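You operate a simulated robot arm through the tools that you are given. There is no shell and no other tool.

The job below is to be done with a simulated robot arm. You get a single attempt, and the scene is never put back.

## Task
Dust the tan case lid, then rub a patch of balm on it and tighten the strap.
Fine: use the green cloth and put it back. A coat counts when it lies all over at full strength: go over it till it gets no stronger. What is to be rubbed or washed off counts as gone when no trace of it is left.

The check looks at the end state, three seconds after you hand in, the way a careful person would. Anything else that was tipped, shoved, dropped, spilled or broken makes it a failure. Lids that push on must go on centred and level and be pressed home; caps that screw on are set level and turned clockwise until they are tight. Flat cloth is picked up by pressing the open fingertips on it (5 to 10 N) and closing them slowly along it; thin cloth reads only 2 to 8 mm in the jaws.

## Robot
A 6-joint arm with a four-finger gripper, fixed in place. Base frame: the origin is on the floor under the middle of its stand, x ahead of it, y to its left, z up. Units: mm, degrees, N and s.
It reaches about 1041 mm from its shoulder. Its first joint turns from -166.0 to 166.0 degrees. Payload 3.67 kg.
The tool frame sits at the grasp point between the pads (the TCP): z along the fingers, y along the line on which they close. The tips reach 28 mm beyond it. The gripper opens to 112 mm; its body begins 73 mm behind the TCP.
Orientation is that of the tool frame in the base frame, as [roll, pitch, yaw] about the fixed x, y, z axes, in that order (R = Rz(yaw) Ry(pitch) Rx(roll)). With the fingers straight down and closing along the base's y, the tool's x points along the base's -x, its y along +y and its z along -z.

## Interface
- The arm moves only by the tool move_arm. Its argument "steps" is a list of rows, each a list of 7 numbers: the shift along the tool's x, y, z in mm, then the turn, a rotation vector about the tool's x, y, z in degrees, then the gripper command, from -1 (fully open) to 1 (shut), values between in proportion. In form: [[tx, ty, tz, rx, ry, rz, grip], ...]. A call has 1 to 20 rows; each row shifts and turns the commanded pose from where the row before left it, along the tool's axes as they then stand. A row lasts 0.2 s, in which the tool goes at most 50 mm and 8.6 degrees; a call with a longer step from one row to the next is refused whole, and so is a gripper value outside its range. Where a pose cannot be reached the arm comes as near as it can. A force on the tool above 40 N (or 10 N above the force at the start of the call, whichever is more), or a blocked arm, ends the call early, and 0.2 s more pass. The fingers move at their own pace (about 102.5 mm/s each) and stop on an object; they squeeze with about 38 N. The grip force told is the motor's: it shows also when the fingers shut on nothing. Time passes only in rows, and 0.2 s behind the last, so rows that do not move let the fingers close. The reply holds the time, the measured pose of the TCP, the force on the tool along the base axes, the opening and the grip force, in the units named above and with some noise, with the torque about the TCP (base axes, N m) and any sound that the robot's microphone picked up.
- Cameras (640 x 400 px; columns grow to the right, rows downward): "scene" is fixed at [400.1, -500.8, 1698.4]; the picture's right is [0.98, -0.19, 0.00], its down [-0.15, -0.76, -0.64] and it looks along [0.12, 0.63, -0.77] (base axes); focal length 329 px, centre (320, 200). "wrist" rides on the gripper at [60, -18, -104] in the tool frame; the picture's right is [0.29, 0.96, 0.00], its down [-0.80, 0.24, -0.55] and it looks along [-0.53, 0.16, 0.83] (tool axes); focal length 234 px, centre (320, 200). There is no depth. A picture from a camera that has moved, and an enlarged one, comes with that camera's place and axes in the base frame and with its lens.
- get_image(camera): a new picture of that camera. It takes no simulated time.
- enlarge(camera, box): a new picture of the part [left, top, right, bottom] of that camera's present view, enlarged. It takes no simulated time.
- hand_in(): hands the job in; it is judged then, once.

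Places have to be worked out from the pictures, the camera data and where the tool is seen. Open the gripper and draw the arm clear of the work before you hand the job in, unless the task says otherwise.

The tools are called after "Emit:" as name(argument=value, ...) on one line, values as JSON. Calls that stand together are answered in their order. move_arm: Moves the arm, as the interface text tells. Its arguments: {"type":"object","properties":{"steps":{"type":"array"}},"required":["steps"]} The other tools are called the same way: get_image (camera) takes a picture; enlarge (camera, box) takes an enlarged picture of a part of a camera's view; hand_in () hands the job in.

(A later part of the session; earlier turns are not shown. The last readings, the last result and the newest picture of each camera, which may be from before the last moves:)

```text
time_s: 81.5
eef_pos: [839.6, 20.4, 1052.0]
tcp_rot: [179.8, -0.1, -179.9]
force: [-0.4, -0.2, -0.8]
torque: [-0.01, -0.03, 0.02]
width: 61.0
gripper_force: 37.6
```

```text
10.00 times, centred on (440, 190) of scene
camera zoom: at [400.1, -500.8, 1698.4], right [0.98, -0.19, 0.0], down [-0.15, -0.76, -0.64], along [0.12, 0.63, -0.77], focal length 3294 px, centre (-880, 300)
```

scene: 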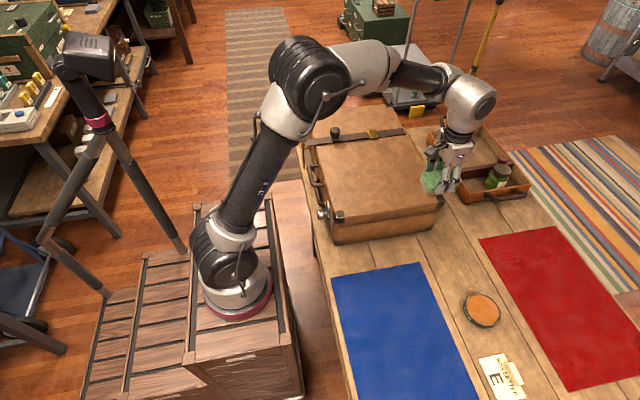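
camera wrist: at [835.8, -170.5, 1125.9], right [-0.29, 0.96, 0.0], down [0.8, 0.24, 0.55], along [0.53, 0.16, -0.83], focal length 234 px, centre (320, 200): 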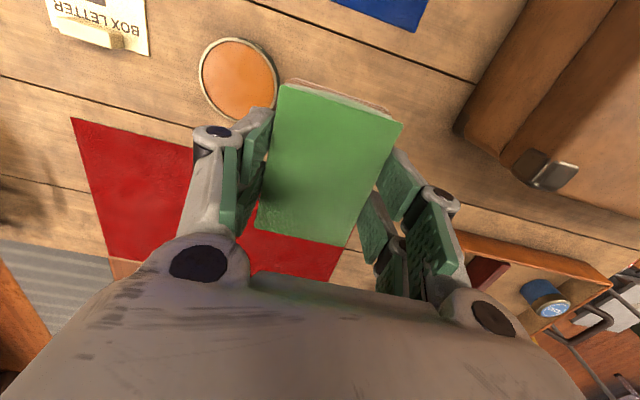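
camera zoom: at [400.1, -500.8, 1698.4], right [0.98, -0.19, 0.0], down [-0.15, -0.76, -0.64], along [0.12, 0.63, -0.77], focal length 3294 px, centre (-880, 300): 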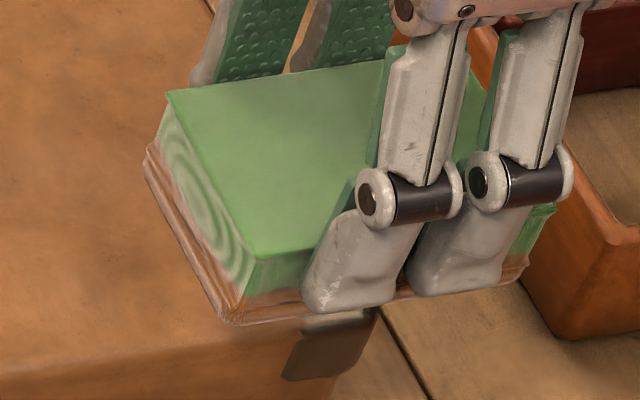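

No visible coat still, while the cloth stays tinted. I place the wrist camera straight above the rubbed spot to look for a faint coat or sheen.

Emit:
move_arm(steps=[[0, 43, 0, 0, 0, 0, 0.5], [0, 43, 0, 0, 0, 0, 0.5], [0, 43, 0, 0, 0, 0, 0.5], [0, 43, 0, 0, 0, 0, 0.5], [-10, 0, 0, 0, 0, 0, 0.5], [0, 0, 0, 0, 0, 0, 0.5]])

Emit:
get_image(camera="wrist")

Emit:
enlarge(camera="wrist", box=[160, 0, 480, 110])

```text
time_s: 82.9
eef_pos: [849.4, 194.3, 1051.1]
tcp_rot: [179.9, -0.1, 180.0]
force: [0.2, -1.1, 0.0]
torque: [0.04, -0.02, -0.04]
width: 61.1
gripper_force: 38.2
```

```text
taken
camera wrist: at [789.2, 175.9, 1154.6], right [-0.29, 0.96, 0.0], down [0.8, 0.24, 0.55], along [0.53, 0.16, -0.83], focal length 234 px, centre (320, 200)
```

wrist: 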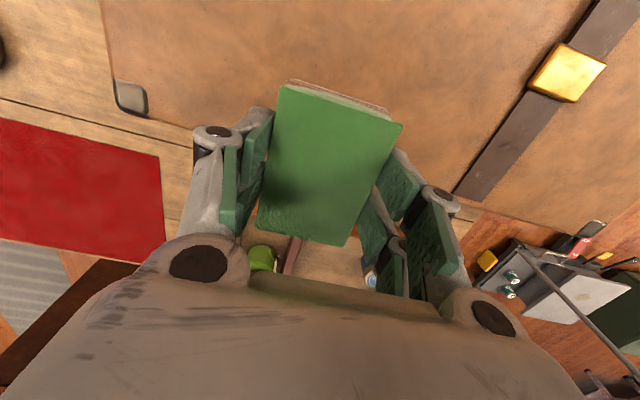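

```text
2.00 times, centred on (320, 55) of wrist
camera zoom: at [789.2, 175.9, 1154.6], right [-0.29, 0.96, 0.0], down [0.8, 0.24, 0.55], along [0.53, 0.16, -0.83], focal length 468 px, centre (320, 490)
```

zoom: 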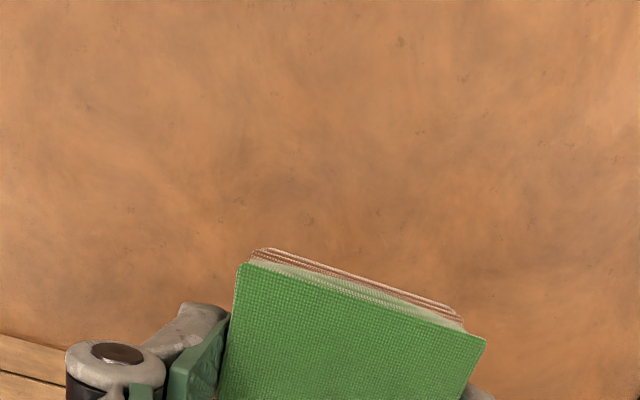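

Any coat would be close in colour to the tan leather, so I zoom in hard on the rubbed area's expected borders from the scene camera after drawing the pad away.

Emit:
move_arm(steps=[[-10, -43, -10, 0, 0, 0, 0.5], [-5, -45, -10, 0, 0, 0, 0.5], [-5, -45, 0, 0, 0, 0, 0.5], [-5, -45, 0, 0, 0, 0, 0.5], [-5, -45, 0, 0, 0, 0, 0.5], [-5, -45, 0, 0, 0, 0, 0.5], [0, 0, 0, 0, 0, 0, 0.5]])

Emit:
enlarge(camera="scene", box=[320, 130, 440, 205])

Emit:
enlarge(camera="scene", box=[376, 150, 416, 175])

Emit:
get_image(camera="scene")

```text
time_s: 84.5
eef_pos: [884.3, -73.4, 1071.9]
tcp_rot: [179.9, 0.0, -180.0]
force: [-0.1, -0.6, -0.6]
torque: [0.03, 0.01, -0.01]
width: 61.3
gripper_force: 38.5
```

```text
5.33 times, centred on (380, 168) of scene
camera zoom: at [400.1, -500.8, 1698.4], right [0.98, -0.19, 0.0], down [-0.15, -0.76, -0.64], along [0.12, 0.63, -0.77], focal length 1757 px, centre (0, 373)
```

zoom: 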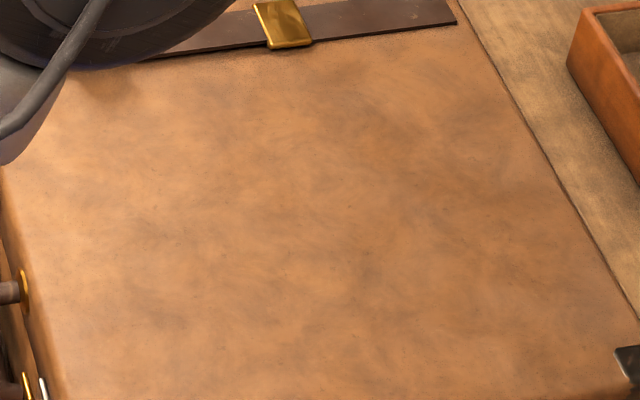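

```text
16.00 times, centred on (396, 162) of scene
camera zoom: at [400.1, -500.8, 1698.4], right [0.98, -0.19, 0.0], down [-0.15, -0.76, -0.64], along [0.12, 0.63, -0.77], focal length 5270 px, centre (-896, 800)
```

zoom: 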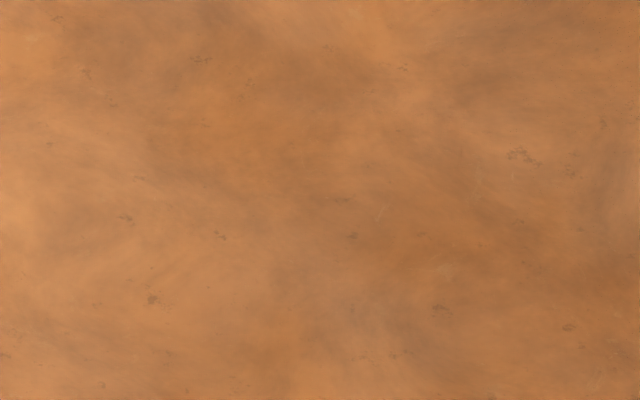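

```text
taken
```

scene: 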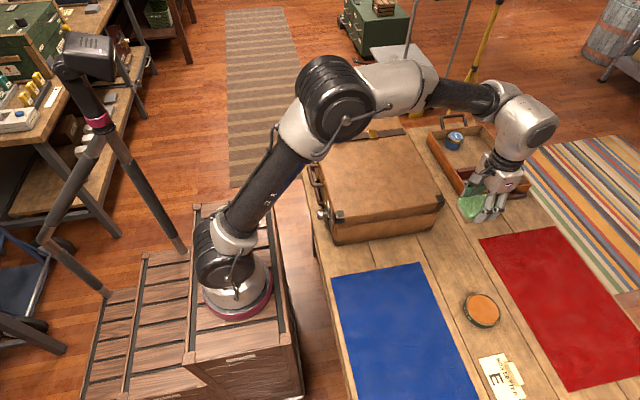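

There may be a faint orange cast over the rubbed area, far from strong. I return and rub much more, with a steadier ~12 N, to see whether it builds.

Emit:
move_arm(steps=[[17.4, 41.4, 0, 0, 0, 0, 0.5], [17.4, 41.4, 0, 0, 0, 0, 0.5], [17.4, 41.4, 0, 0, 0, 0, 0.5], [17.4, 41.4, 0, 0, 0, 0, 0.5], [17.4, 41.4, 0, 0, 0, 0, 0.5], [17.4, 41.4, 0, 0, 0, 0, 0.5], [0, 0, 35, 0, 0, 0, 0.5], [0, 0, 25, 0, 0, 0, 0.5], [0, 0, 10, 0, 0, 0, 0.5], [0, 0, 1, 0, 0, 0, 0.5], [0, 0, 1, 0, 0, 0, 0.5], [0, 0, 0, 0, 0, 0, 0.5]])

Emit:
move_arm(steps=[[0, 0, 0.6, 0, 0, 0, 0.5], [0, 0, 0.6, 0, 0, 0, 0.5], [0, 0, 0, 0, 0, 0, 0.5]])

Emit:
move_arm(steps=[[0, 0, 0.5, 0, 0, 0, 0.5], [0, 0, 0, 0, 0, 0, 0.5]])

```text
time_s: 87.1
eef_pos: [778.1, 173.8, 999.4]
tcp_rot: [180.0, 0.0, -180.0]
force: [-0.6, -0.1, -0.2]
torque: [0.0, -0.02, 0.03]
width: 61.3
gripper_force: 37.9
```

```text
time_s: 87.9
eef_pos: [778.7, 174.4, 998.5]
tcp_rot: [-180.0, -0.1, 180.0]
force: [-0.4, 0.6, -0.7]
torque: [0.02, -0.04, 0.05]
width: 61.0
gripper_force: 37.5
```

```text
time_s: 88.5
eef_pos: [778.5, 172.9, 999.4]
tcp_rot: [180.0, -0.1, -180.0]
force: [0.6, 0.8, -0.3]
torque: [-0.01, -0.01, -0.02]
width: 61.1
gripper_force: 37.9
```

Emit:
move_arm(steps=[[0, 0, 0.5, 0, 0, 0, 0.5], [0, 0, 0, 0, 0, 0, 0.5]])

Emit:
move_arm(steps=[[0, 0, 0.4, 0, 0, 0, 0.5], [0, 0, 0, 0, 0, 0, 0.5]])

Emit:
move_arm(steps=[[0, 0, 0.3, 0, 0, 0, 0.5], [0, 0, 0, 0, 0, 0, 0.5]])

```text
time_s: 89.1
eef_pos: [779.1, 173.9, 999.3]
tcp_rot: [180.0, -0.1, 180.0]
force: [-0.5, 0.6, -0.4]
torque: [0.02, 0.0, -0.01]
width: 61.0
gripper_force: 38.2
```

```text
time_s: 89.7
eef_pos: [778.2, 175.3, 998.5]
tcp_rot: [179.9, 0.0, 179.9]
force: [-0.2, -1.2, 5.1]
torque: [-0.09, -0.04, 0.0]
width: 61.4
gripper_force: 38.3
```

```text
time_s: 90.3
eef_pos: [779.1, 173.9, 998.8]
tcp_rot: [179.8, 0.0, -179.9]
force: [2.2, -0.2, 9.7]
torque: [-0.08, 0.05, 0.0]
width: 61.3
gripper_force: 38.3
```

Emit:
move_arm(steps=[[0, 14, 0.1, 0, 0, 0, 0.5], [0, -14, 0, 0, 0, 0, 0.5], [0, -14, 0, 0, 0, 0, 0.5], [0, 14, 0, 0, 0, 0, 0.5], [0, 14, 0, 0, 0, 0, 0.5], [0, -14, 0, 0, 0, 0, 0.5], [0, -14, 0, 0, 0, 0, 0.5], [0, 14, 0, 0, 0, 0, 0.5], [0, 14, 0, 0, 0, 0, 0.5], [0, -14, 0, 0, 0, 0, 0.5], [0, -14, 0, 0, 0, 0, 0.5], [0, 14, 0, 0, 0, 0, 0.5], [0, 14, 0, 0, 0, 0, 0.5], [0, -14, 0, 0, 0, 0, 0.5], [0, -14, 0, 0, 0, 0, 0.5], [0, 14, 0, 0, 0, 0, 0.5], [0, 14, 0, 0, 0, 0, 0.5], [0, -14, 0, 0, 0, 0, 0.5], [0, -14, 0, 0, 0, 0, 0.5], [0, 14, 0, 0, 0, 0, 0.5]])

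Emit:
move_arm(steps=[[0, 14, 0, 0, 0, 0, 0.5], [0, -14, 0, 0, 0, 0, 0.5], [0, -14, 0, 0, 0, 0, 0.5], [0, 14, 0, 0, 0, 0, 0.5], [0, 14, 0, 0, 0, 0, 0.5], [0, -14, 0, 0, 0, 0, 0.5], [0, -14, 0, 0, 0, 0, 0.5], [0, 14, 0, 0, 0, 0, 0.5], [0, 14, 0, 0, 0, 0, 0.5], [0, -14, 0, 0, 0, 0, 0.5], [0, -14, 0, 0, 0, 0, 0.5], [0, 14, 0, 0, 0, 0, 0.5], [0, 14, 0, 0, 0, 0, 0.5], [0, -14, 0, 0, 0, 0, 0.5], [0, -14, 0, 0, 0, 0, 0.5], [0, 14, 0, 0, 0, 0, 0.5], [0, 14, 0, 0, 0, 0, 0.5], [0, -14, 0, 0, 0, 0, 0.5], [0, -14, 0, 0, 0, 0, 0.5], [0, 14, 0, 0, 0, 0, 0.5]])

Emit:
enlarge(camera="scene", box=[370, 145, 425, 185])

Emit:
get_image(camera="wrist")

```text
time_s: 94.5
eef_pos: [779.4, 173.5, 998.7]
tcp_rot: [-179.9, 0.0, 180.0]
force: [-0.7, -7.5, 16.4]
torque: [-0.25, -0.14, -0.04]
width: 61.3
gripper_force: 38.3
```

```text
time_s: 98.7
eef_pos: [779.3, 175.5, 998.2]
tcp_rot: [180.0, 0.0, -180.0]
force: [-0.9, -4.4, 11.0]
torque: [-0.13, 0.1, 0.12]
width: 61.3
gripper_force: 38.0
```

```text
10.00 times, centred on (398, 165) of scene
camera zoom: at [400.1, -500.8, 1698.4], right [0.98, -0.19, 0.0], down [-0.15, -0.76, -0.64], along [0.12, 0.63, -0.77], focal length 3294 px, centre (-455, 550)
```

zoom: 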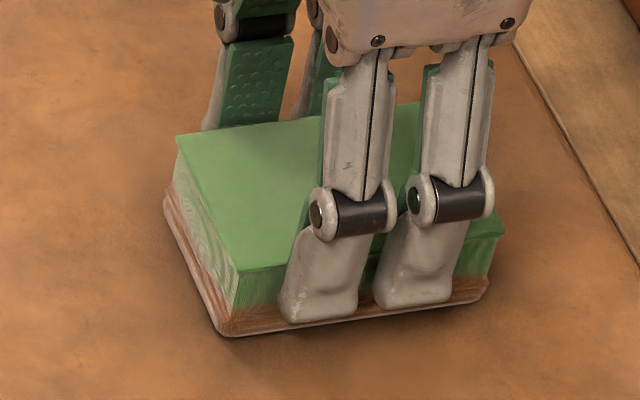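

```text
taken
camera wrist: at [718.8, 156.1, 1101.3], right [-0.29, 0.96, 0.0], down [0.8, 0.24, 0.55], along [0.53, 0.16, -0.83], focal length 234 px, centre (320, 200)
```

wrist: 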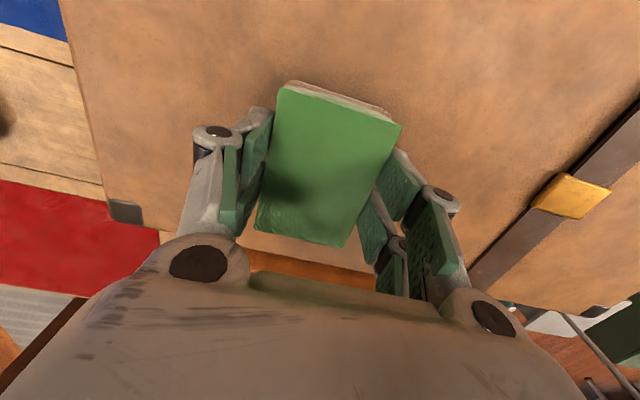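

Emit:
move_arm(steps=[[0, 0, -1, 0, 0, 0, 0.5], [0, 0, -4, 0, 0, 0, 0.5], [0, 0, -40, 0, 0, 0, 0.5], [-17.4, -36, -28, 0, 0, 0, 0.5], [-17.4, -41.4, 0, 0, 0, 0, 0.5], [-17.4, -41.4, 0, 0, 0, 0, 0.5], [-17.4, -41.4, 0, 0, 0, 0, 0.5], [-17.4, -41.4, 0, 0, 0, 0, 0.5], [-17.4, -46, 0, 0, 0, 0, 0.5], [0, 0, 0, 0, 0, 0, 0.5]])

Emit:
enlarge(camera="scene", box=[320, 130, 440, 205])

Emit:
enlarge(camera="scene", box=[376, 150, 416, 175])

Emit:
enlarge(camera="wrist", box=[240, 60, 420, 180])

```text
time_s: 100.9
eef_pos: [884.0, -72.9, 1070.7]
tcp_rot: [-180.0, -0.1, -180.0]
force: [-0.4, 0.8, -0.9]
torque: [-0.02, 0.02, 0.0]
width: 61.3
gripper_force: 37.7
```

```text
5.33 times, centred on (380, 168) of scene
camera zoom: at [400.1, -500.8, 1698.4], right [0.98, -0.19, 0.0], down [-0.15, -0.76, -0.64], along [0.12, 0.63, -0.77], focal length 1757 px, centre (0, 373)
```

zoom: 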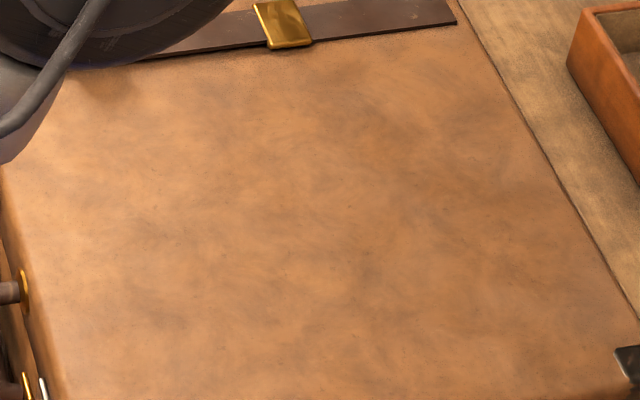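

```text
16.00 times, centred on (396, 162) of scene
camera zoom: at [400.1, -500.8, 1698.4], right [0.98, -0.19, 0.0], down [-0.15, -0.76, -0.64], along [0.12, 0.63, -0.77], focal length 5270 px, centre (-896, 800)
```

zoom: 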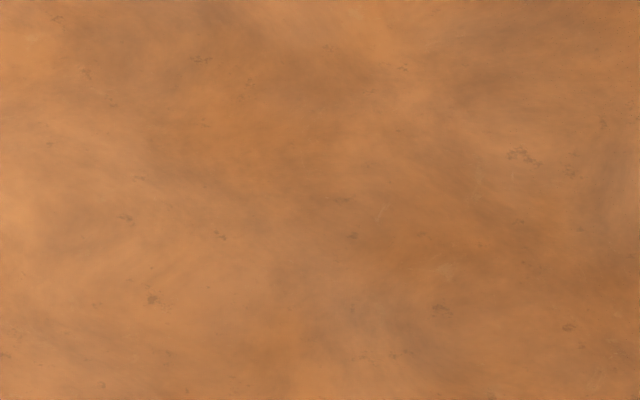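

```text
3.33 times, centred on (330, 120) of wrist
camera zoom: at [823.6, -91.9, 1173.4], right [-0.29, 0.96, 0.0], down [0.8, 0.24, 0.55], along [0.53, 0.16, -0.83], focal length 781 px, centre (287, 467)
```

zoom: 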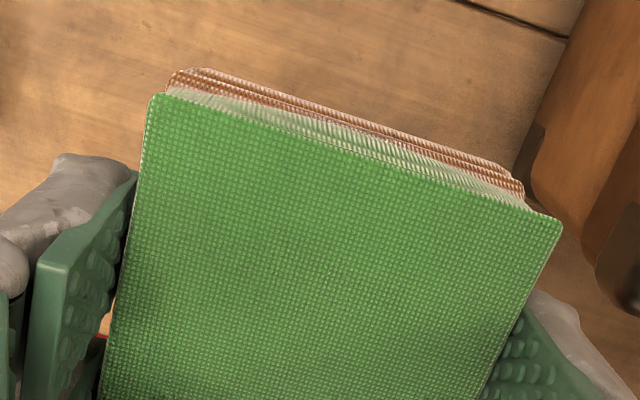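

Emit:
enlarge(camera="scene", box=[295, 110, 425, 200])

Emit:
enlarge(camera="scene", box=[290, 90, 450, 250])

```text
4.44 times, centred on (360, 155) of scene
camera zoom: at [400.1, -500.8, 1698.4], right [0.98, -0.19, 0.0], down [-0.15, -0.76, -0.64], along [0.12, 0.63, -0.77], focal length 1464 px, centre (142, 400)
```

zoom: 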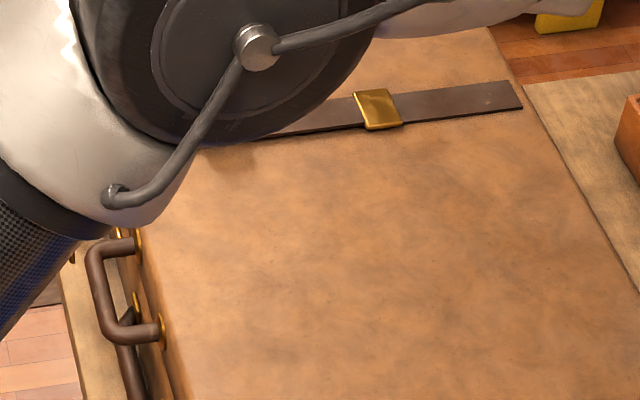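

```text
2.50 times, centred on (370, 170) of scene
camera zoom: at [400.1, -500.8, 1698.4], right [0.98, -0.19, 0.0], down [-0.15, -0.76, -0.64], along [0.12, 0.63, -0.77], focal length 823 px, centre (195, 275)
```

zoom: 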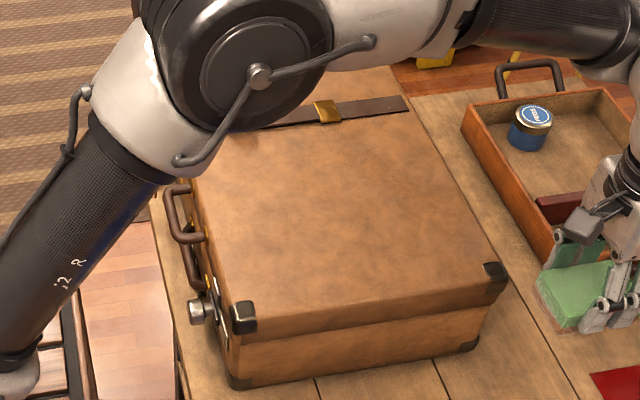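

I run a direct before/after test: record the lid strip just left (−x) of the rubbed area, then extend the rub over it and compare from the same arm pose.

Emit:
enlarge(camera="scene", box=[355, 155, 395, 180])

Emit:
move_arm(steps=[[28, 41.4, 0, 0, 0, 0, 0.5], [28, 41.4, 0, 0, 0, 0, 0.5], [28, 41.4, 0, 0, 0, 0, 0.5], [28, 41.4, 0, 0, 0, 0, 0.5], [28, 41.4, 0, 0, 0, 0, 0.5], [28, 41.4, 0, 0, 0, 0, 0.5], [0, 0, 35, 0, 0, 0, 0.5], [0, 0, 25, 0, 0, 0, 0.5], [0, 0, 10, 0, 0, 0, 0.5], [0, 0, 1, 0, 0, 0, 0.5], [0, 0, 0, 0, 0, 0, 0.5]])

```text
16.00 times, centred on (375, 168) of scene
camera zoom: at [400.1, -500.8, 1698.4], right [0.98, -0.19, 0.0], down [-0.15, -0.76, -0.64], along [0.12, 0.63, -0.77], focal length 5270 px, centre (-560, 720)
```

zoom: 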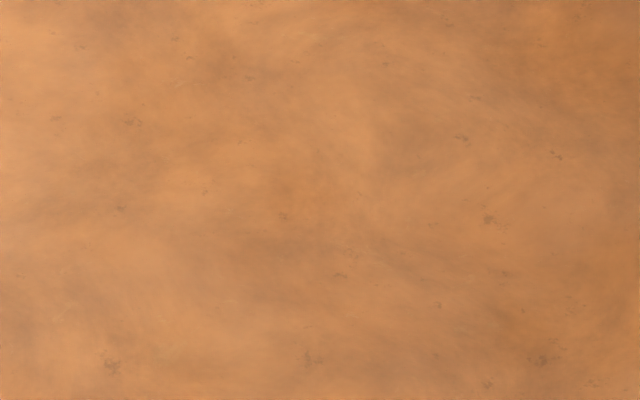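

```text
time_s: 103.3
eef_pos: [714.7, 175.5, 999.2]
tcp_rot: [180.0, -0.1, -179.9]
force: [1.1, -0.5, -0.3]
torque: [-0.03, -0.01, -0.03]
width: 61.4
gripper_force: 37.9
```

Emit:
move_arm(steps=[[0, 0, 0.6, 0, 0, 0, 0.5], [0, 0, 0.6, 0, 0, 0, 0.5], [0, 0, 0.5, 0, 0, 0, 0.5], [0, 0, 0, 0, 0, 0, 0.5]])

Emit:
move_arm(steps=[[0, 0, 0.5, 0, 0, 0, 0.5], [0, 0, 0, 0, 0, 0, 0.5]])

Emit:
move_arm(steps=[[0, 0, 0.4, 0, 0, 0, 0.5], [0, 0, 0, 0, 0, 0, 0.5]])

```text
time_s: 104.3
eef_pos: [715.6, 175.8, 998.4]
tcp_rot: [179.9, -0.2, -180.0]
force: [-0.6, 0.3, 1.0]
torque: [-0.01, -0.07, 0.02]
width: 61.4
gripper_force: 37.9
```

```text
time_s: 104.9
eef_pos: [716.1, 176.1, 997.8]
tcp_rot: [179.9, 0.0, 179.9]
force: [-1.0, -1.4, 9.4]
torque: [-0.03, 0.07, 0.0]
width: 61.4
gripper_force: 38.0
```

```text
time_s: 105.5
eef_pos: [714.7, 175.2, 998.1]
tcp_rot: [179.9, 0.0, -180.0]
force: [0.2, -1.1, 17.2]
torque: [-0.1, 0.15, -0.02]
width: 61.2
gripper_force: 37.6
```

Emit:
move_arm(steps=[[0, 14, 0, 0, 0, 0, 0.5], [0, -14, 0, 0, 0, 0, 0.5], [0, -14, 0, 0, 0, 0, 0.5], [0, 14, 0, 0, 0, 0, 0.5], [0, 14, 0, 0, 0, 0, 0.5], [0, -14, 0, 0, 0, 0, 0.5], [0, -14, 0, 0, 0, 0, 0.5], [0, 14, 0, 0, 0, 0, 0.5], [0, 14, 0, 0, 0, 0, 0.5], [0, -14, 0, 0, 0, 0, 0.5], [0, 0, -1, 0, 0, 0, 0.5], [0, 0, -4, 0, 0, 0, 0.5], [0, 0, -40, 0, 0, 0, 0.5], [-28, -30, -28, 0, 0, 0, 0.5], [-28, -41.4, 0, 0, 0, 0, 0.5], [-28, -41.4, 0, 0, 0, 0, 0.5], [-28, -41.4, 0, 0, 0, 0, 0.5], [-28, -41.4, 0, 0, 0, 0, 0.5], [-28, -41.4, 0, 0, 0, 0, 0.5], [0, -12, 0, 0, 0, 0, 0.5]])

Emit:
enlarge(camera="scene", box=[355, 155, 395, 180])

Emit:
enlarge(camera="scene", box=[320, 130, 440, 205])

```text
time_s: 109.7
eef_pos: [882.4, -75.1, 1070.3]
tcp_rot: [180.0, -0.1, 179.9]
force: [-0.4, -0.2, -0.3]
torque: [-0.04, -0.04, -0.01]
width: 61.3
gripper_force: 37.7
```

```text
16.00 times, centred on (375, 168) of scene
camera zoom: at [400.1, -500.8, 1698.4], right [0.98, -0.19, 0.0], down [-0.15, -0.76, -0.64], along [0.12, 0.63, -0.77], focal length 5270 px, centre (-560, 720)
```

zoom: 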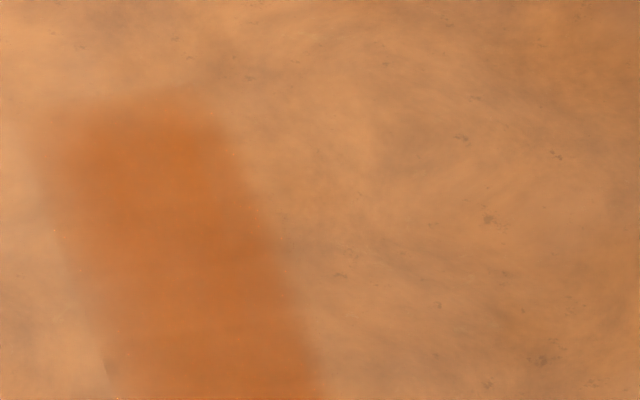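

```text
5.33 times, centred on (380, 168) of scene
camera zoom: at [400.1, -500.8, 1698.4], right [0.98, -0.19, 0.0], down [-0.15, -0.76, -0.64], along [0.12, 0.63, -0.77], focal length 1757 px, centre (0, 373)
```

zoom: 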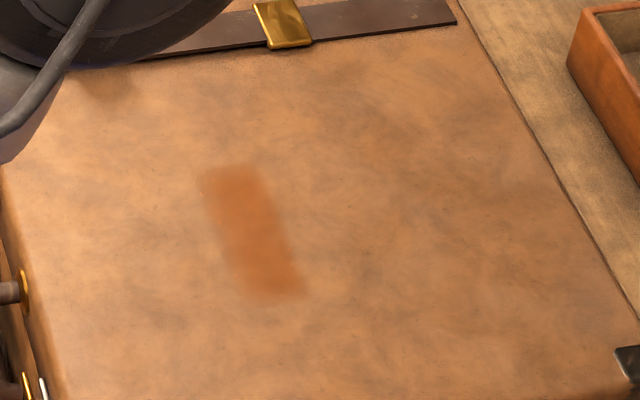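

A balm patch now shows clearly at about x 667–700, y 126–229 — left of the dusted zone, where only the pad's −x part reached. I'll continue further to −x (pad centre 655) and see how the coat lies.

Emit:
move_arm(steps=[[28.4, 31.3, 0, 0, 0, 0, 0.5], [28.4, 31.3, 0, 0, 0, 0, 0.5], [28.4, 31.3, 0, 0, 0, 0, 0.5], [28.4, 31.3, 0, 0, 0, 0, 0.5], [28.4, 31.3, 0, 0, 0, 0, 0.5], [28.4, 31.3, 0, 0, 0, 0, 0.5], [28.4, 31.3, 0, 0, 0, 0, 0.5], [28.4, 31.3, 0, 0, 0, 0, 0.5], [0, 0, 35, 0, 0, 0, 0.5], [0, 0, 25, 0, 0, 0, 0.5], [0, 0, 10, 0, 0, 0, 0.5], [0, 0, 1, 0, 0, 0, 0.5], [0, 0, 0.7, 0, 0, 0, 0.5], [0, 0, 0.7, 0, 0, 0, 0.5], [0, 0, 0, 0, 0, 0, 0.5]])

Emit:
move_arm(steps=[[0, 0, 0.5, 0, 0, 0, 0.5], [0, 0, 0, 0, 0, 0, 0.5]])

```text
time_s: 112.9
eef_pos: [655.6, 177.6, 998.5]
tcp_rot: [179.9, -0.1, 179.9]
force: [-0.6, -0.4, 3.7]
torque: [0.04, -0.08, -0.03]
width: 61.3
gripper_force: 38.5
```

```text
time_s: 113.5
eef_pos: [657.5, 176.7, 997.5]
tcp_rot: [179.9, 0.0, 180.0]
force: [1.1, -0.8, 9.1]
torque: [-0.07, -0.03, -0.06]
width: 61.1
gripper_force: 37.9
```

Contact at 9 N. I rub here with the same strokes.

Emit:
move_arm(steps=[[0, 14, 0.3, 0, 0, 0, 0.5], [0, -14, 0, 0, 0, 0, 0.5], [0, -14, 0, 0, 0, 0, 0.5], [0, 14, 0, 0, 0, 0, 0.5], [0, 14, 0, 0, 0, 0, 0.5], [0, -14, 0, 0, 0, 0, 0.5], [0, -14, 0, 0, 0, 0, 0.5], [0, 14, 0, 0, 0, 0, 0.5], [0, 14, 0, 0, 0, 0, 0.5], [0, -14, 0, 0, 0, 0, 0.5]])

Emit:
move_arm(steps=[[0, 0, -1, 0, 0, 0, 0.5], [0, 0, -4, 0, 0, 0, 0.5], [0, 0, -40, 0, 0, 0, 0.5], [-28, -30, -28, 0, 0, 0, 0.5], [-28, -41, 0, 0, 0, 0, 0.5], [-28, -41, 0, 0, 0, 0, 0.5], [-28, -41, 0, 0, 0, 0, 0.5], [-28, -41, 0, 0, 0, 0, 0.5], [-28, -41, 0, 0, 0, 0, 0.5], [-28, -12, 0, 0, 0, 0, 0.5], [-30, 0, 0, 0, 0, 0, 0.5]])

Emit:
enlarge(camera="scene", box=[320, 130, 440, 205])

Emit:
enlarge(camera="scene", box=[345, 155, 385, 190])

```text
time_s: 115.7
eef_pos: [654.6, 179.0, 997.8]
tcp_rot: [179.8, 0.0, -180.0]
force: [-0.7, 9.3, 19.9]
torque: [0.26, 0.15, -0.1]
width: 60.8
gripper_force: 38.3
```

```text
time_s: 118.1
eef_pos: [882.1, -72.9, 1069.2]
tcp_rot: [179.9, -0.1, 180.0]
force: [0.2, 0.0, 1.0]
torque: [0.02, -0.04, 0.02]
width: 61.1
gripper_force: 37.7
```

```text
5.33 times, centred on (380, 168) of scene
camera zoom: at [400.1, -500.8, 1698.4], right [0.98, -0.19, 0.0], down [-0.15, -0.76, -0.64], along [0.12, 0.63, -0.77], focal length 1757 px, centre (0, 373)
```

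zoom: 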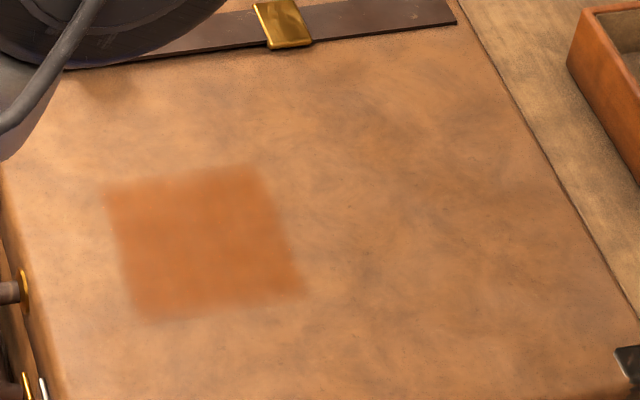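

```text
11.43 times, centred on (365, 172) of scene
camera zoom: at [400.1, -500.8, 1698.4], right [0.98, -0.19, 0.0], down [-0.15, -0.76, -0.64], along [0.12, 0.63, -0.77], focal length 3764 px, centre (-194, 514)
```

zoom: 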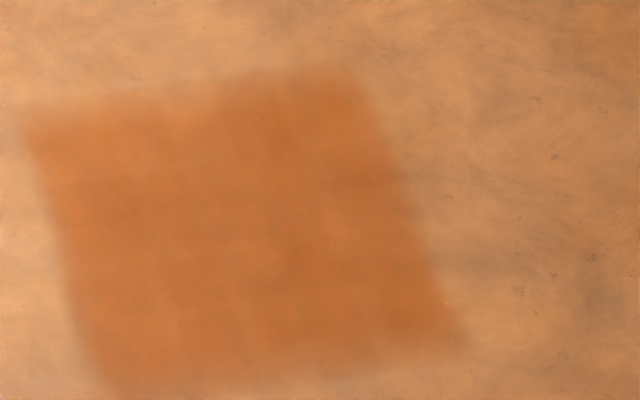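

The coat takes hold only up to a sharp border at x≈700, so the balm zone is a patch on the −x half of the lid. I go on toward −x and in ±y to find and fill the whole zone.

Emit:
move_arm(steps=[[30, 28, 0, 0, 0, 0, 0.5], [30, 28, 0, 0, 0, 0, 0.5], [30, 28, 0, 0, 0, 0, 0.5], [30, 28, 0, 0, 0, 0, 0.5], [30, 28, 0, 0, 0, 0, 0.5], [30, 28, 0, 0, 0, 0, 0.5], [30, 28, 0, 0, 0, 0, 0.5], [30, 28, 0, 0, 0, 0, 0.5], [28, 14, 0, 0, 0, 0, 0.5], [0, 0, 35, 0, 0, 0, 0.5], [0, 0, 25, 0, 0, 0, 0.5], [0, 0, 9, 0, 0, 0, 0.5], [0, 0, 1, 0, 0, 0, 0.5], [0, 0, 0.7, 0, 0, 0, 0.5], [0, 0, 0.7, 0, 0, 0, 0.5], [0, 0, 0, 0, 0, 0, 0.5]])

Emit:
move_arm(steps=[[0, 0, 0.5, 0, 0, 0, 0.5], [0, 0, 0, 0, 0, 0, 0.5]])

```text
time_s: 121.5
eef_pos: [614.5, 167.3, 998.8]
tcp_rot: [-179.9, 0.0, 179.9]
force: [0.8, -0.6, -1.5]
torque: [0.02, -0.01, -0.01]
width: 61.3
gripper_force: 37.7
```

```text
time_s: 122.1
eef_pos: [614.4, 167.8, 998.9]
tcp_rot: [179.9, -0.1, -179.9]
force: [-0.1, 0.7, -0.2]
torque: [0.0, 0.03, -0.01]
width: 61.4
gripper_force: 38.1
```

Emit:
move_arm(steps=[[0, 0, 0.5, 0, 0, 0, 0.5], [0, 0, 0, 0, 0, 0, 0.5]])

Emit:
move_arm(steps=[[0, 0, 0.4, 0, 0, 0, 0.5], [0, 0, 0, 0, 0, 0, 0.5]])

```text
time_s: 122.7
eef_pos: [614.3, 167.3, 998.0]
tcp_rot: [179.9, -0.1, -180.0]
force: [1.0, 0.0, -0.8]
torque: [-0.01, -0.03, -0.01]
width: 61.3
gripper_force: 37.7
```

```text
time_s: 123.3
eef_pos: [615.0, 166.8, 998.0]
tcp_rot: [179.9, -0.1, 179.9]
force: [0.2, 0.0, 0.4]
torque: [0.0, -0.04, 0.0]
width: 61.2
gripper_force: 37.7
```

Emit:
move_arm(steps=[[0, 0, 0.5, 0, 0, 0, 0.5], [0, 0, 0, 0, 0, 0, 0.5]])

Emit:
move_arm(steps=[[0, 0, 0.3, 0, 0, 0, 0.5], [0, 0, 0, 0, 0, 0, 0.5]])

```text
time_s: 123.9
eef_pos: [615.2, 168.2, 997.8]
tcp_rot: [179.9, 0.1, -179.9]
force: [1.9, -1.9, 8.0]
torque: [-0.09, -0.08, -0.05]
width: 61.3
gripper_force: 37.5
```

```text
time_s: 124.5
eef_pos: [613.9, 167.7, 998.7]
tcp_rot: [180.0, 0.0, 180.0]
force: [2.3, -2.4, 19.8]
torque: [-0.16, 0.02, -0.02]
width: 61.2
gripper_force: 38.3
```

Emit:
move_arm(steps=[[0, 14, -0.2, 0, 0, 0, 0.5], [0, 14, 0, 0, 0, 0, 0.5], [0, 14, 0, 0, 0, 0, 0.5], [0, 14, 0, 0, 0, 0, 0.5], [0, -14, 0, 0, 0, 0, 0.5], [0, -14, 0, 0, 0, 0, 0.5], [0, -14, 0, 0, 0, 0, 0.5], [0, -14, 0, 0, 0, 0, 0.5], [0, -14, 0, 0, 0, 0, 0.5], [0, -14, 0, 0, 0, 0, 0.5], [0, -14, 0, 0, 0, 0, 0.5], [0, -14, 0, 0, 0, 0, 0.5]])

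Emit:
enlarge(camera="scene", box=[310, 130, 430, 230])

Emit:
get_image(camera="wrist")

```text
time_s: 127.1
eef_pos: [613.7, 112.7, 997.3]
tcp_rot: [179.9, 0.1, -180.0]
force: [-0.8, 11.0, 24.6]
torque: [0.44, 0.04, -0.03]
width: 61.3
gripper_force: 37.5
```

```text
4.00 times, centred on (370, 180) of scene
camera zoom: at [400.1, -500.8, 1698.4], right [0.98, -0.19, 0.0], down [-0.15, -0.76, -0.64], along [0.12, 0.63, -0.77], focal length 1318 px, centre (120, 280)
```

zoom: 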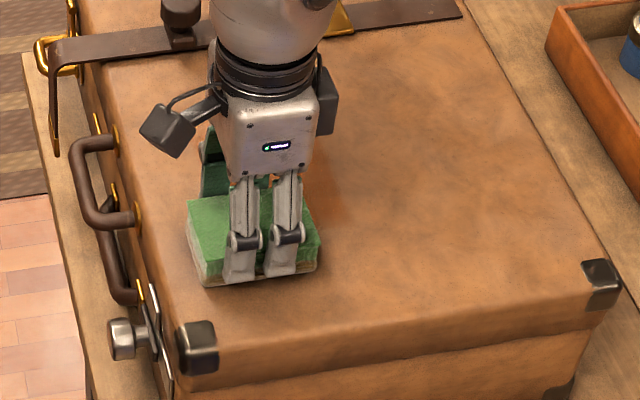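

```text
taken
camera wrist: at [554.1, 94.3, 1100.3], right [-0.29, 0.96, 0.0], down [0.8, 0.24, 0.55], along [0.53, 0.16, -0.83], focal length 234 px, centre (320, 200)
```

wrist: 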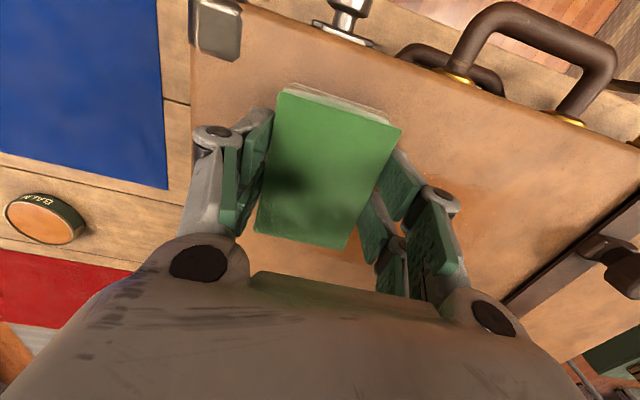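

Emit:
move_arm(steps=[[0, 0, -1, 0, 0, 0, 0.5], [0, 0, -4, 0, 0, 0, 0.5], [0, 0, -40, 0, 0, 0, 0.5], [-35, -20, -28, 0, 0, 0, 0.5], [-40, -25, 0, 0, 0, 0, 0.5], [-40, -25, 0, 0, 0, 0, 0.5], [-40, -25, 0, 0, 0, 0, 0.5], [-40, -25, 0, 0, 0, 0, 0.5], [-40, -25, 0, 0, 0, 0, 0.5], [-35, -25, 0, 0, 0, 0, 0.5], [0, -15, 0, 0, 0, 0, 0.5]])

Emit:
enlarge(camera="scene", box=[320, 130, 440, 205])

Emit:
enlarge(camera="scene", box=[335, 155, 385, 195])

Emit:
enlarge(camera="wrist", box=[240, 60, 420, 180])

```text
time_s: 129.5
eef_pos: [884.5, -73.1, 1069.5]
tcp_rot: [179.9, -0.2, -180.0]
force: [0.3, 0.7, 0.2]
torque: [-0.05, 0.01, -0.04]
width: 60.6
gripper_force: 38.4
```

```text
5.33 times, centred on (380, 168) of scene
camera zoom: at [400.1, -500.8, 1698.4], right [0.98, -0.19, 0.0], down [-0.15, -0.76, -0.64], along [0.12, 0.63, -0.77], focal length 1757 px, centre (0, 373)
```

zoom: 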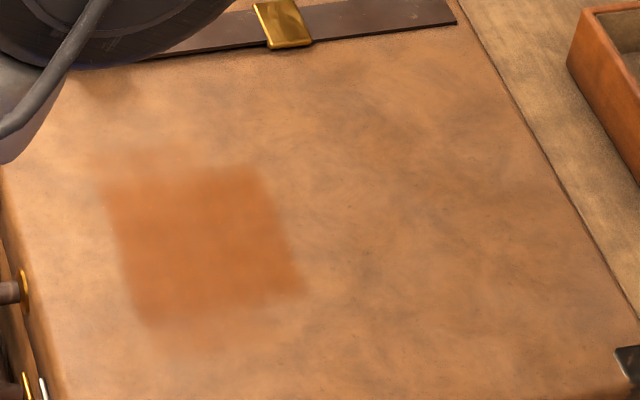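

```text
10.00 times, centred on (360, 175) of scene
camera zoom: at [400.1, -500.8, 1698.4], right [0.98, -0.19, 0.0], down [-0.15, -0.76, -0.64], along [0.12, 0.63, -0.77], focal length 3294 px, centre (-80, 450)
```

zoom: 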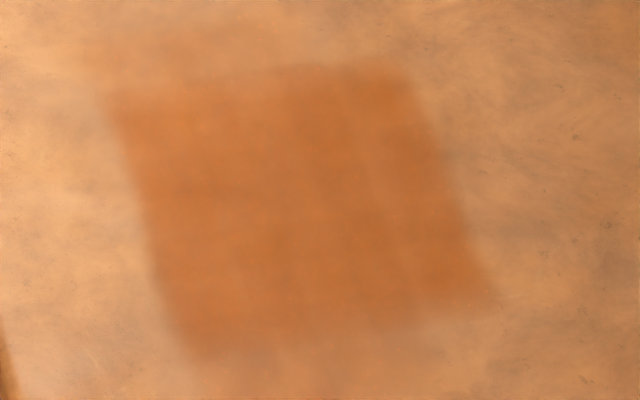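

```text
3.33 times, centred on (330, 120) of wrist
camera zoom: at [824.3, -91.5, 1172.7], right [-0.29, 0.96, 0.0], down [0.8, 0.24, 0.55], along [0.53, 0.16, -0.83], focal length 781 px, centre (287, 467)
```

zoom: 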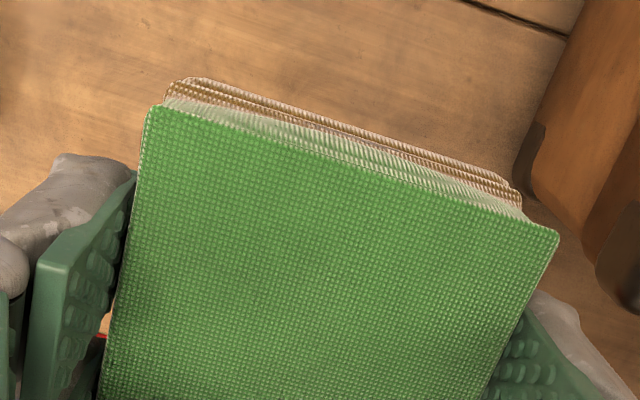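

The balm zone shows clear borders at x≈604 and x≈700; in y it reaches beyond the strong part (faint coat at y≈100 and ≈255, where the load ran low). I go to reload the cloth in the tin.

Emit:
move_arm(steps=[[-2.75, -44.3, 0, 0, 0, 0, 0.5], [-2.75, -44.3, 0, 0, 0, 0, 0.5], [-2.75, -44.3, 0, 0, 0, 0, 0.5], [-2.75, -44.3, 0, 0, 0, 0, 0.5], [0, 0, 45, 0, 0, 0, 0.5], [0, 0, 45, 0, 0, 0, 0.5], [0, 0, 45, 0, 0, 0, 0.5], [0, 0, 40, 0, 0, 0, 0.5], [0, 0, 18, 0, 0, 0, 0.5], [0, 0, 5, 0, 0, 0, 0.5], [0, 0, 0, 0, 0, 0, 0.5]])

Emit:
enlarge(camera="scene", box=[440, 250, 540, 350])

```text
time_s: 131.9
eef_pos: [895.8, -249.1, 870.4]
tcp_rot: [179.9, -0.1, 180.0]
force: [-0.8, 0.5, -1.2]
torque: [0.01, 0.0, -0.03]
width: 61.5
gripper_force: 37.6
```

```text
4.00 times, centred on (490, 300) of scene
camera zoom: at [400.1, -500.8, 1698.4], right [0.98, -0.19, 0.0], down [-0.15, -0.76, -0.64], along [0.12, 0.63, -0.77], focal length 1318 px, centre (-360, -200)
```

zoom: 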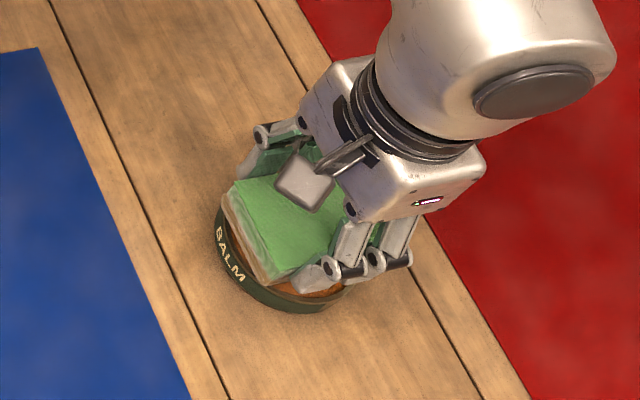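

Emit:
move_arm(steps=[[0, 0, 2, 0, 0, 0, 0.5], [0, 0, 1.5, 0, 0, 0, 0.5], [0, 0, 1, 0, 0, 0, 0.5], [0, 0, 0.6, 0, 0, 0, 0.5], [0, 0, 0, 0, 0, 0, 0.5]])

Emit:
move_arm(steps=[[0, 0, 0.6, 0, 0, 0, 0.5], [0, 0, 0, 0, 0, 0, 0.5]])

Emit:
move_arm(steps=[[0, 0, 0.5, 0, 0, 0, 0.5], [0, 0, 0, 0, 0, 0, 0.5]])

```text
time_s: 133.1
eef_pos: [895.3, -249.6, 865.0]
tcp_rot: [179.9, -0.1, -179.9]
force: [-0.5, -0.1, -0.6]
torque: [-0.05, -0.03, -0.01]
width: 61.4
gripper_force: 38.1
```

```text
time_s: 133.7
eef_pos: [894.4, -250.0, 864.6]
tcp_rot: [179.9, -0.1, -180.0]
force: [-0.2, 0.1, 0.0]
torque: [-0.02, -0.02, -0.01]
width: 61.1
gripper_force: 38.9
```

```text
time_s: 134.3
eef_pos: [895.1, -250.7, 865.0]
tcp_rot: [179.9, -0.2, 180.0]
force: [-0.2, -0.3, -0.4]
torque: [0.01, 0.0, 0.04]
width: 61.1
gripper_force: 37.7
```

Emit:
move_arm(steps=[[0, 0, 0.5, 0, 0, 0, 0.5], [0, 0, 0, 0, 0, 0, 0.5]])

Emit:
move_arm(steps=[[0, 0, 0.5, 0, 0, 0, 0.5], [0, 0, 0, 0, 0, 0, 0.5]])

```text
time_s: 134.9
eef_pos: [894.6, -250.5, 864.3]
tcp_rot: [179.9, -0.1, -179.9]
force: [0.9, 0.2, 0.1]
torque: [-0.03, 0.01, 0.02]
width: 61.1
gripper_force: 38.2
```

```text
time_s: 135.5
eef_pos: [894.5, -249.7, 864.4]
tcp_rot: [180.0, -0.1, 180.0]
force: [0.2, 0.6, -2.3]
torque: [0.02, -0.02, 0.01]
width: 61.3
gripper_force: 37.8
```

Emit:
move_arm(steps=[[0, 0, 0.5, 0, 0, 0, 0.5], [0, 0, 0, 0, 0, 0, 0.5]])

Emit:
move_arm(steps=[[0, 0, 0.4, 0, 0, 0, 0.5], [0, 0, 0, 0, 0, 0, 0.5]])

```text
time_s: 136.1
eef_pos: [894.7, -249.4, 864.2]
tcp_rot: [-179.9, 0.0, -180.0]
force: [-0.7, -0.6, 3.4]
torque: [0.01, 0.03, -0.03]
width: 61.2
gripper_force: 37.9
```

```text
time_s: 136.7
eef_pos: [895.1, -249.4, 863.7]
tcp_rot: [-180.0, 0.0, -179.9]
force: [-0.8, 0.0, 10.3]
torque: [0.0, 0.08, -0.02]
width: 61.0
gripper_force: 37.8
```

At 10 N on the balm. Small rubs, then lift.

Emit:
move_arm(steps=[[0, 5, 0, 0, 0, 0, 0.5], [0, -5, 0, 0, 0, 0, 0.5], [0, -5, 0, 0, 0, 0, 0.5], [0, 5, 0, 0, 0, 0, 0.5], [5, 0, 0, 0, 0, 0, 0.5], [-5, 0, 0, 0, 0, 0, 0.5], [-5, 0, 0, 0, 0, 0, 0.5], [5, 0, 0, 0, 0, 0, 0.5], [0, 5, 0, 0, 0, 0, 0.5], [0, -5, 0, 0, 0, 0, 0.5], [0, -5, 0, 0, 0, 0, 0.5], [0, 5, 0, 0, 0, 0, 0.5], [0, 0, 0, 0, 0, 0, 0.5]])

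Emit:
move_arm(steps=[[0, 0, -0.7, 0, 0, 0, 0.5], [0, 0, -2, 0, 0, 0, 0.5], [0, 0, -10, 0, 0, 0, 0.5], [0, 0, -30, 0, 0, 0, 0.5], [0, 0, -45, 0, 0, 0, 0.5], [0, 0, -45, 0, 0, 0, 0.5], [0, 0, -40, 0, 0, 0, 0.5], [0, 0, -33, 0, 0, 0, 0.5], [0, 40, 0, 0, 0, 0, 0.5], [0, 40, 0, 0, 0, 0, 0.5]])

Emit:
enlarge(camera="scene", box=[440, 250, 540, 350])

Emit:
enlarge(camera="wrist", box=[240, 60, 420, 180])

```text
time_s: 139.5
eef_pos: [895.3, -251.0, 863.3]
tcp_rot: [180.0, 0.0, 180.0]
force: [0.6, -8.8, 17.0]
torque: [-0.29, -0.01, 0.02]
width: 61.0
gripper_force: 38.3
```

```text
time_s: 141.7
eef_pos: [894.4, -172.1, 1069.2]
tcp_rot: [179.9, 0.0, 179.9]
force: [0.1, -0.8, -0.9]
torque: [0.05, 0.0, 0.0]
width: 61.2
gripper_force: 38.1
```

```text
4.00 times, centred on (490, 300) of scene
camera zoom: at [400.1, -500.8, 1698.4], right [0.98, -0.19, 0.0], down [-0.15, -0.76, -0.64], along [0.12, 0.63, -0.77], focal length 1318 px, centre (-360, -200)
```

zoom: 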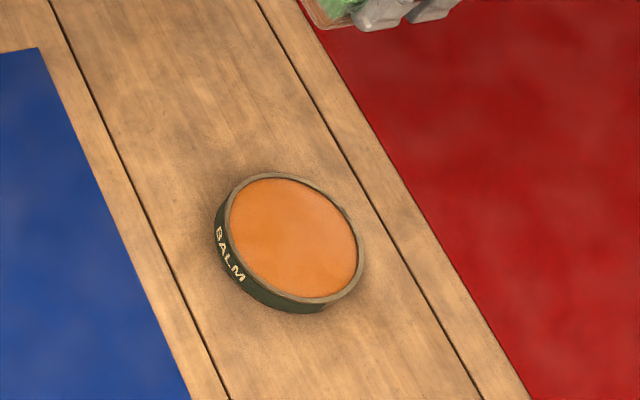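

```text
3.33 times, centred on (330, 120) of wrist
camera zoom: at [834.8, -189.5, 1172.2], right [-0.29, 0.96, 0.0], down [0.8, 0.24, 0.55], along [0.53, 0.16, -0.83], focal length 781 px, centre (287, 467)
```

zoom: 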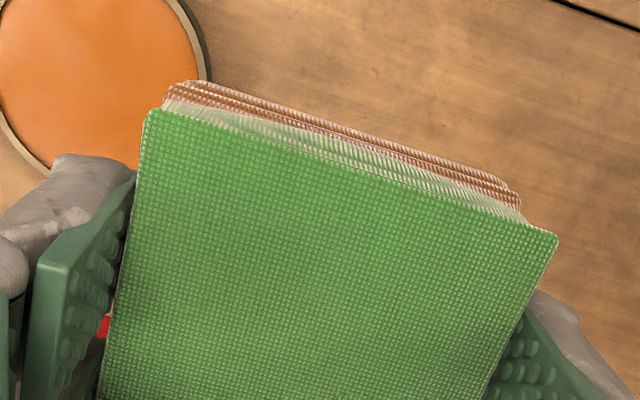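

Reloaded; tin in place. I go to (652,150) on the lid and rub the zone, extending in y.

Emit:
move_arm(steps=[[26.9, 35.8, 0, 0, 0, 0, 0.5], [26.9, 35.8, 0, 0, 0, 0, 0.5], [26.9, 35.8, 0, 0, 0, 0, 0.5], [26.9, 35.8, 0, 0, 0, 0, 0.5], [26.9, 35.8, 0, 0, 0, 0, 0.5], [26.9, 35.8, 0, 0, 0, 0, 0.5], [26.9, 35.8, 0, 0, 0, 0, 0.5], [26.9, 35.8, 0, 0, 0, 0, 0.5], [26.9, 35.8, 0, 0, 0, 0, 0.5], [0, 0, 35, 0, 0, 0, 0.5], [0, 0, 25, 0, 0, 0, 0.5], [0, 0, 9, 0, 0, 0, 0.5], [0, 0, 1, 0, 0, 0, 0.5], [0, 0, 1, 0, 0, 0, 0.5], [0, 0, 0.7, 0, 0, 0, 0.5], [0, 0, 0, 0, 0, 0, 0.5]])

Emit:
move_arm(steps=[[0, 0, 0.5, 0, 0, 0, 0.5], [0, 0, 0, 0, 0, 0, 0.5]])

Emit:
move_arm(steps=[[0, 0, 0.4, 0, 0, 0, 0.5], [0, 0, 0, 0, 0, 0, 0.5]])

```text
time_s: 145.1
eef_pos: [652.9, 152.1, 997.0]
tcp_rot: [179.9, -0.1, -180.0]
force: [-0.3, 0.8, -1.2]
torque: [0.02, -0.02, 0.04]
width: 61.1
gripper_force: 38.2
```

```text
time_s: 145.7
eef_pos: [653.6, 151.7, 997.7]
tcp_rot: [180.0, -0.1, 179.9]
force: [-0.1, -0.2, 0.5]
torque: [0.02, -0.05, 0.01]
width: 61.3
gripper_force: 38.0
```

```text
time_s: 146.3
eef_pos: [653.8, 151.7, 997.3]
tcp_rot: [179.9, 0.0, -180.0]
force: [0.6, -0.9, 6.1]
torque: [-0.04, 0.04, -0.08]
width: 61.5
gripper_force: 37.9
```

Emit:
move_arm(steps=[[0, 14, 0.2, 0, 0, 0, 0.5], [0, 14, 0, 0, 0, 0, 0.5], [0, 14, 0, 0, 0, 0, 0.5], [0, 14, 0, 0, 0, 0, 0.5], [0, 14, 0, 0, 0, 0, 0.5], [0, 14, 0, 0, 0, 0, 0.5], [0, -14, 0, 0, 0, 0, 0.5], [0, -14, 0, 0, 0, 0, 0.5], [0, -14, 0, 0, 0, 0, 0.5], [0, -14, 0, 0, 0, 0, 0.5], [0, -14, 0, 0, 0, 0, 0.5], [0, -14, 0, 0, 0, 0, 0.5], [0, -14, 0, 0, 0, 0, 0.5], [0, -14, 0, 0, 0, 0, 0.5], [0, -14, 0, 0, 0, 0, 0.5]])

Emit:
move_arm(steps=[[0, 14, 0, 0, 0, 0, 0.5], [0, 14, 0, 0, 0, 0, 0.5], [0, 14, 0, 0, 0, 0, 0.5], [0, 14, 0, 0, 0, 0, 0.5], [0, 14, 0, 0, 0, 0, 0.5], [0, 14, 0, 0, 0, 0, 0.5], [0, 14, 0, 0, 0, 0, 0.5], [0, 14, 0, 0, 0, 0, 0.5], [0, 14, 0, 0, 0, 0, 0.5]])

Emit:
enlarge(camera="scene", box=[310, 130, 430, 230])

Emit:
get_image(camera="wrist")

```text
time_s: 149.5
eef_pos: [653.2, 110.9, 996.7]
tcp_rot: [179.9, 0.0, -179.9]
force: [-0.1, 10.8, 23.3]
torque: [0.4, 0.03, -0.03]
width: 61.0
gripper_force: 38.3
```

```text
time_s: 151.5
eef_pos: [652.9, 235.8, 996.9]
tcp_rot: [179.8, -0.2, -179.9]
force: [0.6, -4.8, 8.2]
torque: [-0.15, 0.03, 0.03]
width: 60.9
gripper_force: 37.9
```

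```text
4.00 times, centred on (370, 180) of scene
camera zoom: at [400.1, -500.8, 1698.4], right [0.98, -0.19, 0.0], down [-0.15, -0.76, -0.64], along [0.12, 0.63, -0.77], focal length 1318 px, centre (120, 280)
```

zoom: 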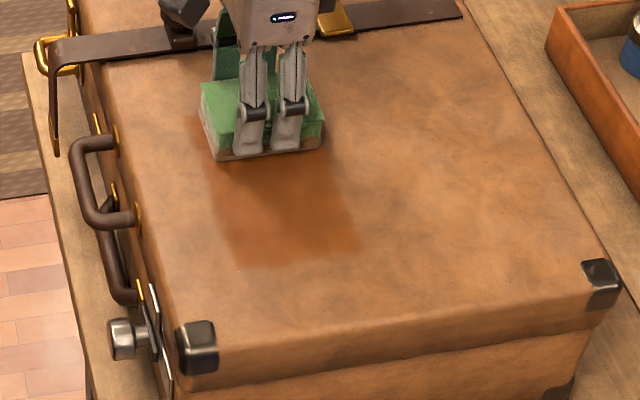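

```text
taken
camera wrist: at [593.0, 217.4, 1100.0], right [-0.29, 0.96, 0.0], down [0.8, 0.24, 0.55], along [0.53, 0.16, -0.83], focal length 234 px, centre (320, 200)
```

wrist: 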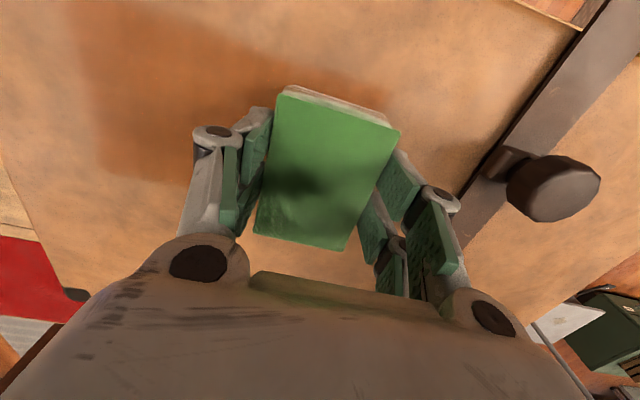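

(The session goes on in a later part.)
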